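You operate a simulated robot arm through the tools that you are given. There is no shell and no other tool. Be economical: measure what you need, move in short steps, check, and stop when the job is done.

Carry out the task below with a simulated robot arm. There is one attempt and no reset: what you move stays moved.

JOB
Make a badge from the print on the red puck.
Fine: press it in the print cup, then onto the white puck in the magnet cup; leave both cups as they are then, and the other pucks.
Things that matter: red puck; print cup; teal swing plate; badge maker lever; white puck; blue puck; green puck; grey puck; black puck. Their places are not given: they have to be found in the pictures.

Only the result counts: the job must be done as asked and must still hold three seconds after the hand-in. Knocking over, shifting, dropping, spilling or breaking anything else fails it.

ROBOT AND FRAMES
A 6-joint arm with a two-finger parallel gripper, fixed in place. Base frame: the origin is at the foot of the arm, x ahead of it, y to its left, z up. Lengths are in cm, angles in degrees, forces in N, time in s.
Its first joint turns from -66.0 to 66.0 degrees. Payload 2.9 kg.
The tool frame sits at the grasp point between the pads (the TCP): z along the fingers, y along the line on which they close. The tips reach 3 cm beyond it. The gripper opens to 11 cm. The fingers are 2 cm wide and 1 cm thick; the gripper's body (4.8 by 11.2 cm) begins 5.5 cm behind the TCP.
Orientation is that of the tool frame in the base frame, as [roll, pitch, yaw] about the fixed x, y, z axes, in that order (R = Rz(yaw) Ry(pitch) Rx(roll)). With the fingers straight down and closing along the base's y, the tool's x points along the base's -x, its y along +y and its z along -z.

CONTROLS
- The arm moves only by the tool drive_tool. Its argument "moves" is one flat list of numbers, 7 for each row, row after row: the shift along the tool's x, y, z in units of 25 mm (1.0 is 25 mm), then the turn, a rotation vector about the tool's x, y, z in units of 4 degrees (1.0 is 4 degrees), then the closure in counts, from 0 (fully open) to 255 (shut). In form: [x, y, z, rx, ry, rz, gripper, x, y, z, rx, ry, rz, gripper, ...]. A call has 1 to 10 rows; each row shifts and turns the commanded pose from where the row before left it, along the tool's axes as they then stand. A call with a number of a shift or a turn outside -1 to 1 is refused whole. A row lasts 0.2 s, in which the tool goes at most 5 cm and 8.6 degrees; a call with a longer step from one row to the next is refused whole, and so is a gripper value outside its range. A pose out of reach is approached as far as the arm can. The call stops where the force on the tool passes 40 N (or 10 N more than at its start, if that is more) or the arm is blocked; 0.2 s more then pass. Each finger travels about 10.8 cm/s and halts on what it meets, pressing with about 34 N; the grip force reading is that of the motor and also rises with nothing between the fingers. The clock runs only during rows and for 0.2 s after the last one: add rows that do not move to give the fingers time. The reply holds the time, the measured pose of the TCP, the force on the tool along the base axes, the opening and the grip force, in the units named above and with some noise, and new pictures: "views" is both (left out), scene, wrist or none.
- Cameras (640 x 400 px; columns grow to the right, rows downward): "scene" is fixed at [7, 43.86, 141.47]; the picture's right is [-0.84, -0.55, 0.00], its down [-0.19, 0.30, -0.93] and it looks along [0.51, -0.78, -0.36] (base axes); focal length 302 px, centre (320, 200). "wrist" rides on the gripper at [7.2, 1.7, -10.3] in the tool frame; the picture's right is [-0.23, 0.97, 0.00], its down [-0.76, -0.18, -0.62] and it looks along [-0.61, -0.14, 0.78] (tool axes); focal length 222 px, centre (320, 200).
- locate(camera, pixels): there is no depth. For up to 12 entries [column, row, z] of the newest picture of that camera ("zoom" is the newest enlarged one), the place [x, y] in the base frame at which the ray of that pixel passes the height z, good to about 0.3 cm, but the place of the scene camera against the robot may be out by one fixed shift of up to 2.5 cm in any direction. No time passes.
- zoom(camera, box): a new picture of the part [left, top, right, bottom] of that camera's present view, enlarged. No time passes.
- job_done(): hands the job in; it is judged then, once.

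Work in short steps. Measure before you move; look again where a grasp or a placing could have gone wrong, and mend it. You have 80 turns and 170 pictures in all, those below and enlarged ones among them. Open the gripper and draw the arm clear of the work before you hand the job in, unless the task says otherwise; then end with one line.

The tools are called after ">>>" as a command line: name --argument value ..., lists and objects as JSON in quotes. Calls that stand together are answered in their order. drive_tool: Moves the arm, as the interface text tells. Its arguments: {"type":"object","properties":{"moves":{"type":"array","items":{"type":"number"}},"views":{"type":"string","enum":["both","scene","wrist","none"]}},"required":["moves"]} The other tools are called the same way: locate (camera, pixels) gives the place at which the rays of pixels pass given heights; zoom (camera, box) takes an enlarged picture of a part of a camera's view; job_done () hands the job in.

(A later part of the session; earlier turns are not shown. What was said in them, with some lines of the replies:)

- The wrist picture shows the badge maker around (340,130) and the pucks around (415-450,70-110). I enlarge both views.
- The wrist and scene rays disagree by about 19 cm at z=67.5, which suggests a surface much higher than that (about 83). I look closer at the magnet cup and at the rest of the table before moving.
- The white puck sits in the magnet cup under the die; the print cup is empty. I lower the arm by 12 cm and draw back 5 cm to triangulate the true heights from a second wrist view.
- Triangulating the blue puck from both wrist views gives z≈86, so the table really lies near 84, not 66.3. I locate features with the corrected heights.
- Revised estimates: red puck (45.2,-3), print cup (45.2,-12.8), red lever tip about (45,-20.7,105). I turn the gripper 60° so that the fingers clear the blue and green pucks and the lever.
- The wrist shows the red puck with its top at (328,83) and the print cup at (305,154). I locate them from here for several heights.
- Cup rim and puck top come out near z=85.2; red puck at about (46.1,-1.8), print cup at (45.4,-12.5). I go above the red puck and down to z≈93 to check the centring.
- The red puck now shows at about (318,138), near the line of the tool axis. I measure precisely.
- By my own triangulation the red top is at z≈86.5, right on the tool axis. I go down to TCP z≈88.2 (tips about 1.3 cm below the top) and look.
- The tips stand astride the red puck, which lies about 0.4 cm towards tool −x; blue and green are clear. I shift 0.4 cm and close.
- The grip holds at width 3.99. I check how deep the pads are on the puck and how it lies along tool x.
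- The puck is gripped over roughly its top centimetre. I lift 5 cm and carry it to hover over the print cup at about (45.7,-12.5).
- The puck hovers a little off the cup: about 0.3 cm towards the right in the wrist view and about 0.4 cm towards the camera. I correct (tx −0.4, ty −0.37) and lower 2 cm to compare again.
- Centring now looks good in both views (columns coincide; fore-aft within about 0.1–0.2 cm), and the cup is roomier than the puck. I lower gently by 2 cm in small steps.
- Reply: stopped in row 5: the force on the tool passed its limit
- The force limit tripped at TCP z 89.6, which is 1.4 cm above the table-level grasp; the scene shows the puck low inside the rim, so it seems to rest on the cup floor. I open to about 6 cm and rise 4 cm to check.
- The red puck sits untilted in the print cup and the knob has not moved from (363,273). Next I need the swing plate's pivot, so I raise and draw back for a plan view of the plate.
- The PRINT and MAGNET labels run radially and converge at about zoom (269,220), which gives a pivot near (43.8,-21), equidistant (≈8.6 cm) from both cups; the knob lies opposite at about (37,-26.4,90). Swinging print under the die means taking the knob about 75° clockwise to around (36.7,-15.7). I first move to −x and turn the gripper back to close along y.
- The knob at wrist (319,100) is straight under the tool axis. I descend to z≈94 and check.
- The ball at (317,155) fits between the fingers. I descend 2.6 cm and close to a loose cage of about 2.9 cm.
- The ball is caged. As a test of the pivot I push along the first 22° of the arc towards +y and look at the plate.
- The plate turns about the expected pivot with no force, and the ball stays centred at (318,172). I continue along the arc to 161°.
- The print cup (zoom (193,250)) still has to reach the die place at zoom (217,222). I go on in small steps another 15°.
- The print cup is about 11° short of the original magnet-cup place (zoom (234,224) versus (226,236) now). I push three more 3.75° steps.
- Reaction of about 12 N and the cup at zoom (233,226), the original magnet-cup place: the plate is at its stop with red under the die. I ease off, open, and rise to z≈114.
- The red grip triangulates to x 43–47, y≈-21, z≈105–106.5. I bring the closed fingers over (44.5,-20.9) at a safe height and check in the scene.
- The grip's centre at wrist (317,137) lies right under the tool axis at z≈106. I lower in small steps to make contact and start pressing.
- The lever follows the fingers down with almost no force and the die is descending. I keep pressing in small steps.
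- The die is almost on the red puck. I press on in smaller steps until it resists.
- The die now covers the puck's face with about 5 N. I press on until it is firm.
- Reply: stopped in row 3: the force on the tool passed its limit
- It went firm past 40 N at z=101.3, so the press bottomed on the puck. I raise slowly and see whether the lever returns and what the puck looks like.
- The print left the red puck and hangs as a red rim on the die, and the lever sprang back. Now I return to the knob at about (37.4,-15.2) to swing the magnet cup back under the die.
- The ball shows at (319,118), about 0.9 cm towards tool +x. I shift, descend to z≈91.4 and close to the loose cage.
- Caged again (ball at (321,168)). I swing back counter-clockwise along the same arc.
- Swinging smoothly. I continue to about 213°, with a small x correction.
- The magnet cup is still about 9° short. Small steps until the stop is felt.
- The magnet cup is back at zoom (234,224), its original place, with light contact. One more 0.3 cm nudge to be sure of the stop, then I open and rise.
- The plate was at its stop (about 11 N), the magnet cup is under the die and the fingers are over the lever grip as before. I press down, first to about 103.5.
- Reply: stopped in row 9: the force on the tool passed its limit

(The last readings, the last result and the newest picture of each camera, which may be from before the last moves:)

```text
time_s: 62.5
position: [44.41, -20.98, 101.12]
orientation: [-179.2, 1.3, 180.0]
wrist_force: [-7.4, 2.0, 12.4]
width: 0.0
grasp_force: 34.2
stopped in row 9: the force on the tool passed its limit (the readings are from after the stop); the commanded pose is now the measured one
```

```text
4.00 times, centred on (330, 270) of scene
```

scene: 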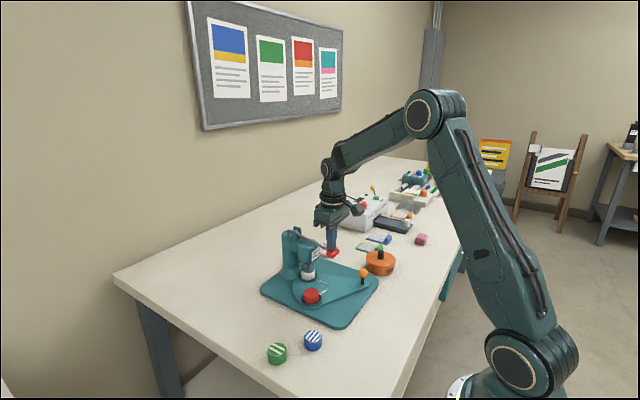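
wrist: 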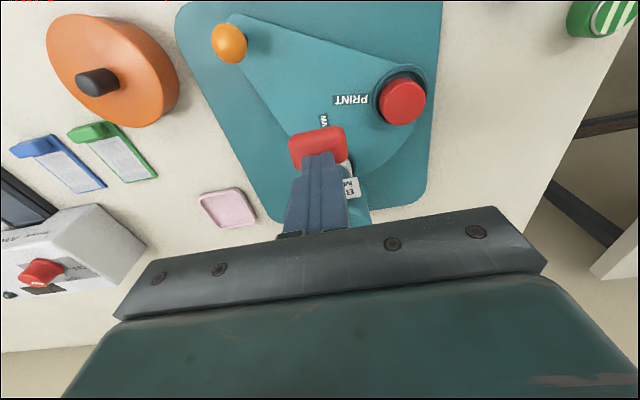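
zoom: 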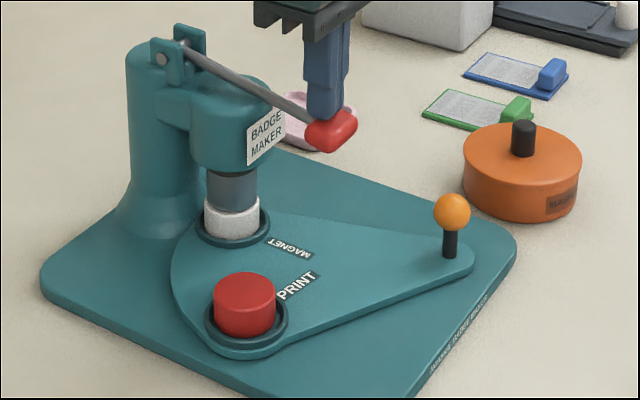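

The press went firm at z=101.1, the same depth as before. I raise slowly and draw back, opening the gripper, and check the white puck.

>>> drive_tool --moves '[0, 0, -0.3, 0, 0, 0, 255, 0, 0, -0.5, 0, 0, 0, 255, 0, 0, -0.6, 0, 0, 0, 255, 0, 0, -0.7, 0, 0, 0, 255, 0, 0, -0.7, 0, 0, 0, 255, 0, 0, -0.7, 0, 0, 0, 255, 0, 0, -0.7, 0, 0, 0, 255, 0, 0, -0.8, 0, 0, 0, 255, 0, 0, -0.8, 0, 0, 0, 255, 0, 0, -0.8, 0, 0, 0, 255]' --views "none"

>>> drive_tool --moves '[1, 0, -0.5, 0, 0, 0, 255, 1, 0, -0.5, 0, 0, 0, 200, 1, 0, 0, 0, 0, 0, 116, 1, 0, 0, 0, 0, 0, 116, 0.5, 0, 0, 0, 0, 0, 116, 0, 0, 0, 0, 0, 0, 116]'

>>> zoom --camera "scene" --box '[280, 220, 380, 320]'

>>> zoom --camera "wrist" --box '[260, 60, 480, 240]'

```text
time_s: 64.7
position: [44.13, -20.93, 117.6]
orientation: [-179.3, 1.3, 180.0]
wrist_force: [-0.7, 0.1, 0.7]
width: 0.0
grasp_force: 34.2
```

```text
time_s: 66.1
position: [32.64, -20.6, 119.76]
orientation: [-179.3, 1.4, -180.0]
wrist_force: [-0.8, 0.0, -0.7]
width: 6.01
grasp_force: 0.0
```

scene: 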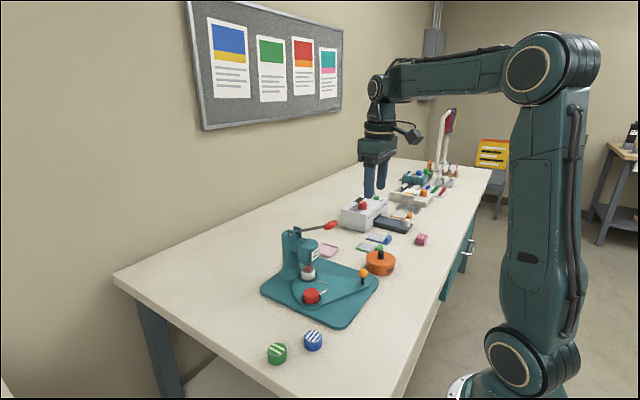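
wrist: 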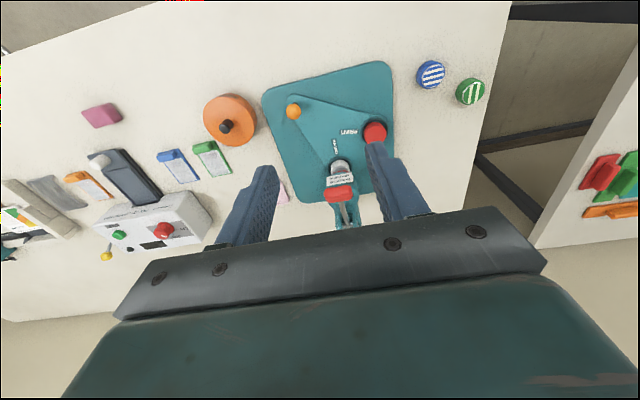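

```text
4.00 times, centred on (330, 270) of scene
```

zoom: 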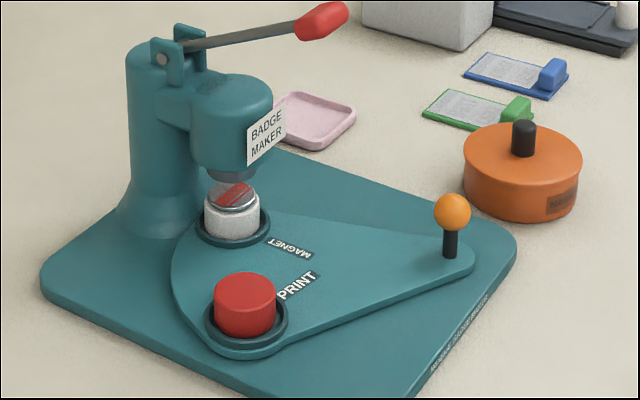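

```text
2.22 times, centred on (370, 150) of wrist
```

zoom: 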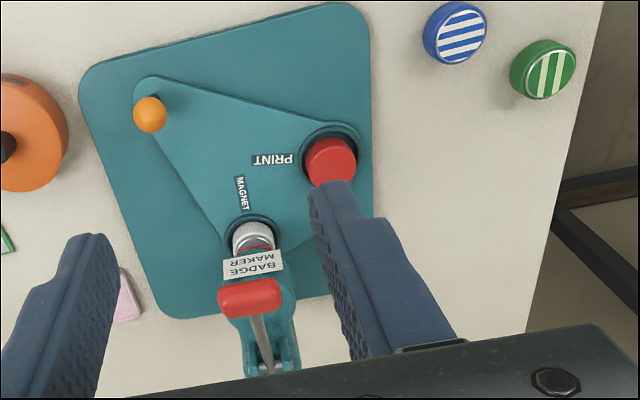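

The white puck now carries the grey print with the red stripe. The die is empty, the bare red puck is in the print cup, and the blue and green pucks are where they were. I open the gripper fully and hand in.

>>> drive_tool --moves '[0, 0, -0.5, 0, 0, 0, 0, 0, 0, 0, 0, 0, 0, 0, 0, 0, 0, 0, 0, 0, 0]' --views "none"

>>> job_done

```text
time_s: 66.9
position: [32.7, -20.66, 121.18]
orientation: [-179.3, 1.3, -180.0]
wrist_force: [0.1, 0.0, 1.0]
width: 10.99
grasp_force: 0.0
```

```text
The job is handed in.
```

The badge is made: the red puck's print is now pressed onto the white puck in the magnet cup, the bare red puck is still in the print cup, and I didn't touch the other pucks.
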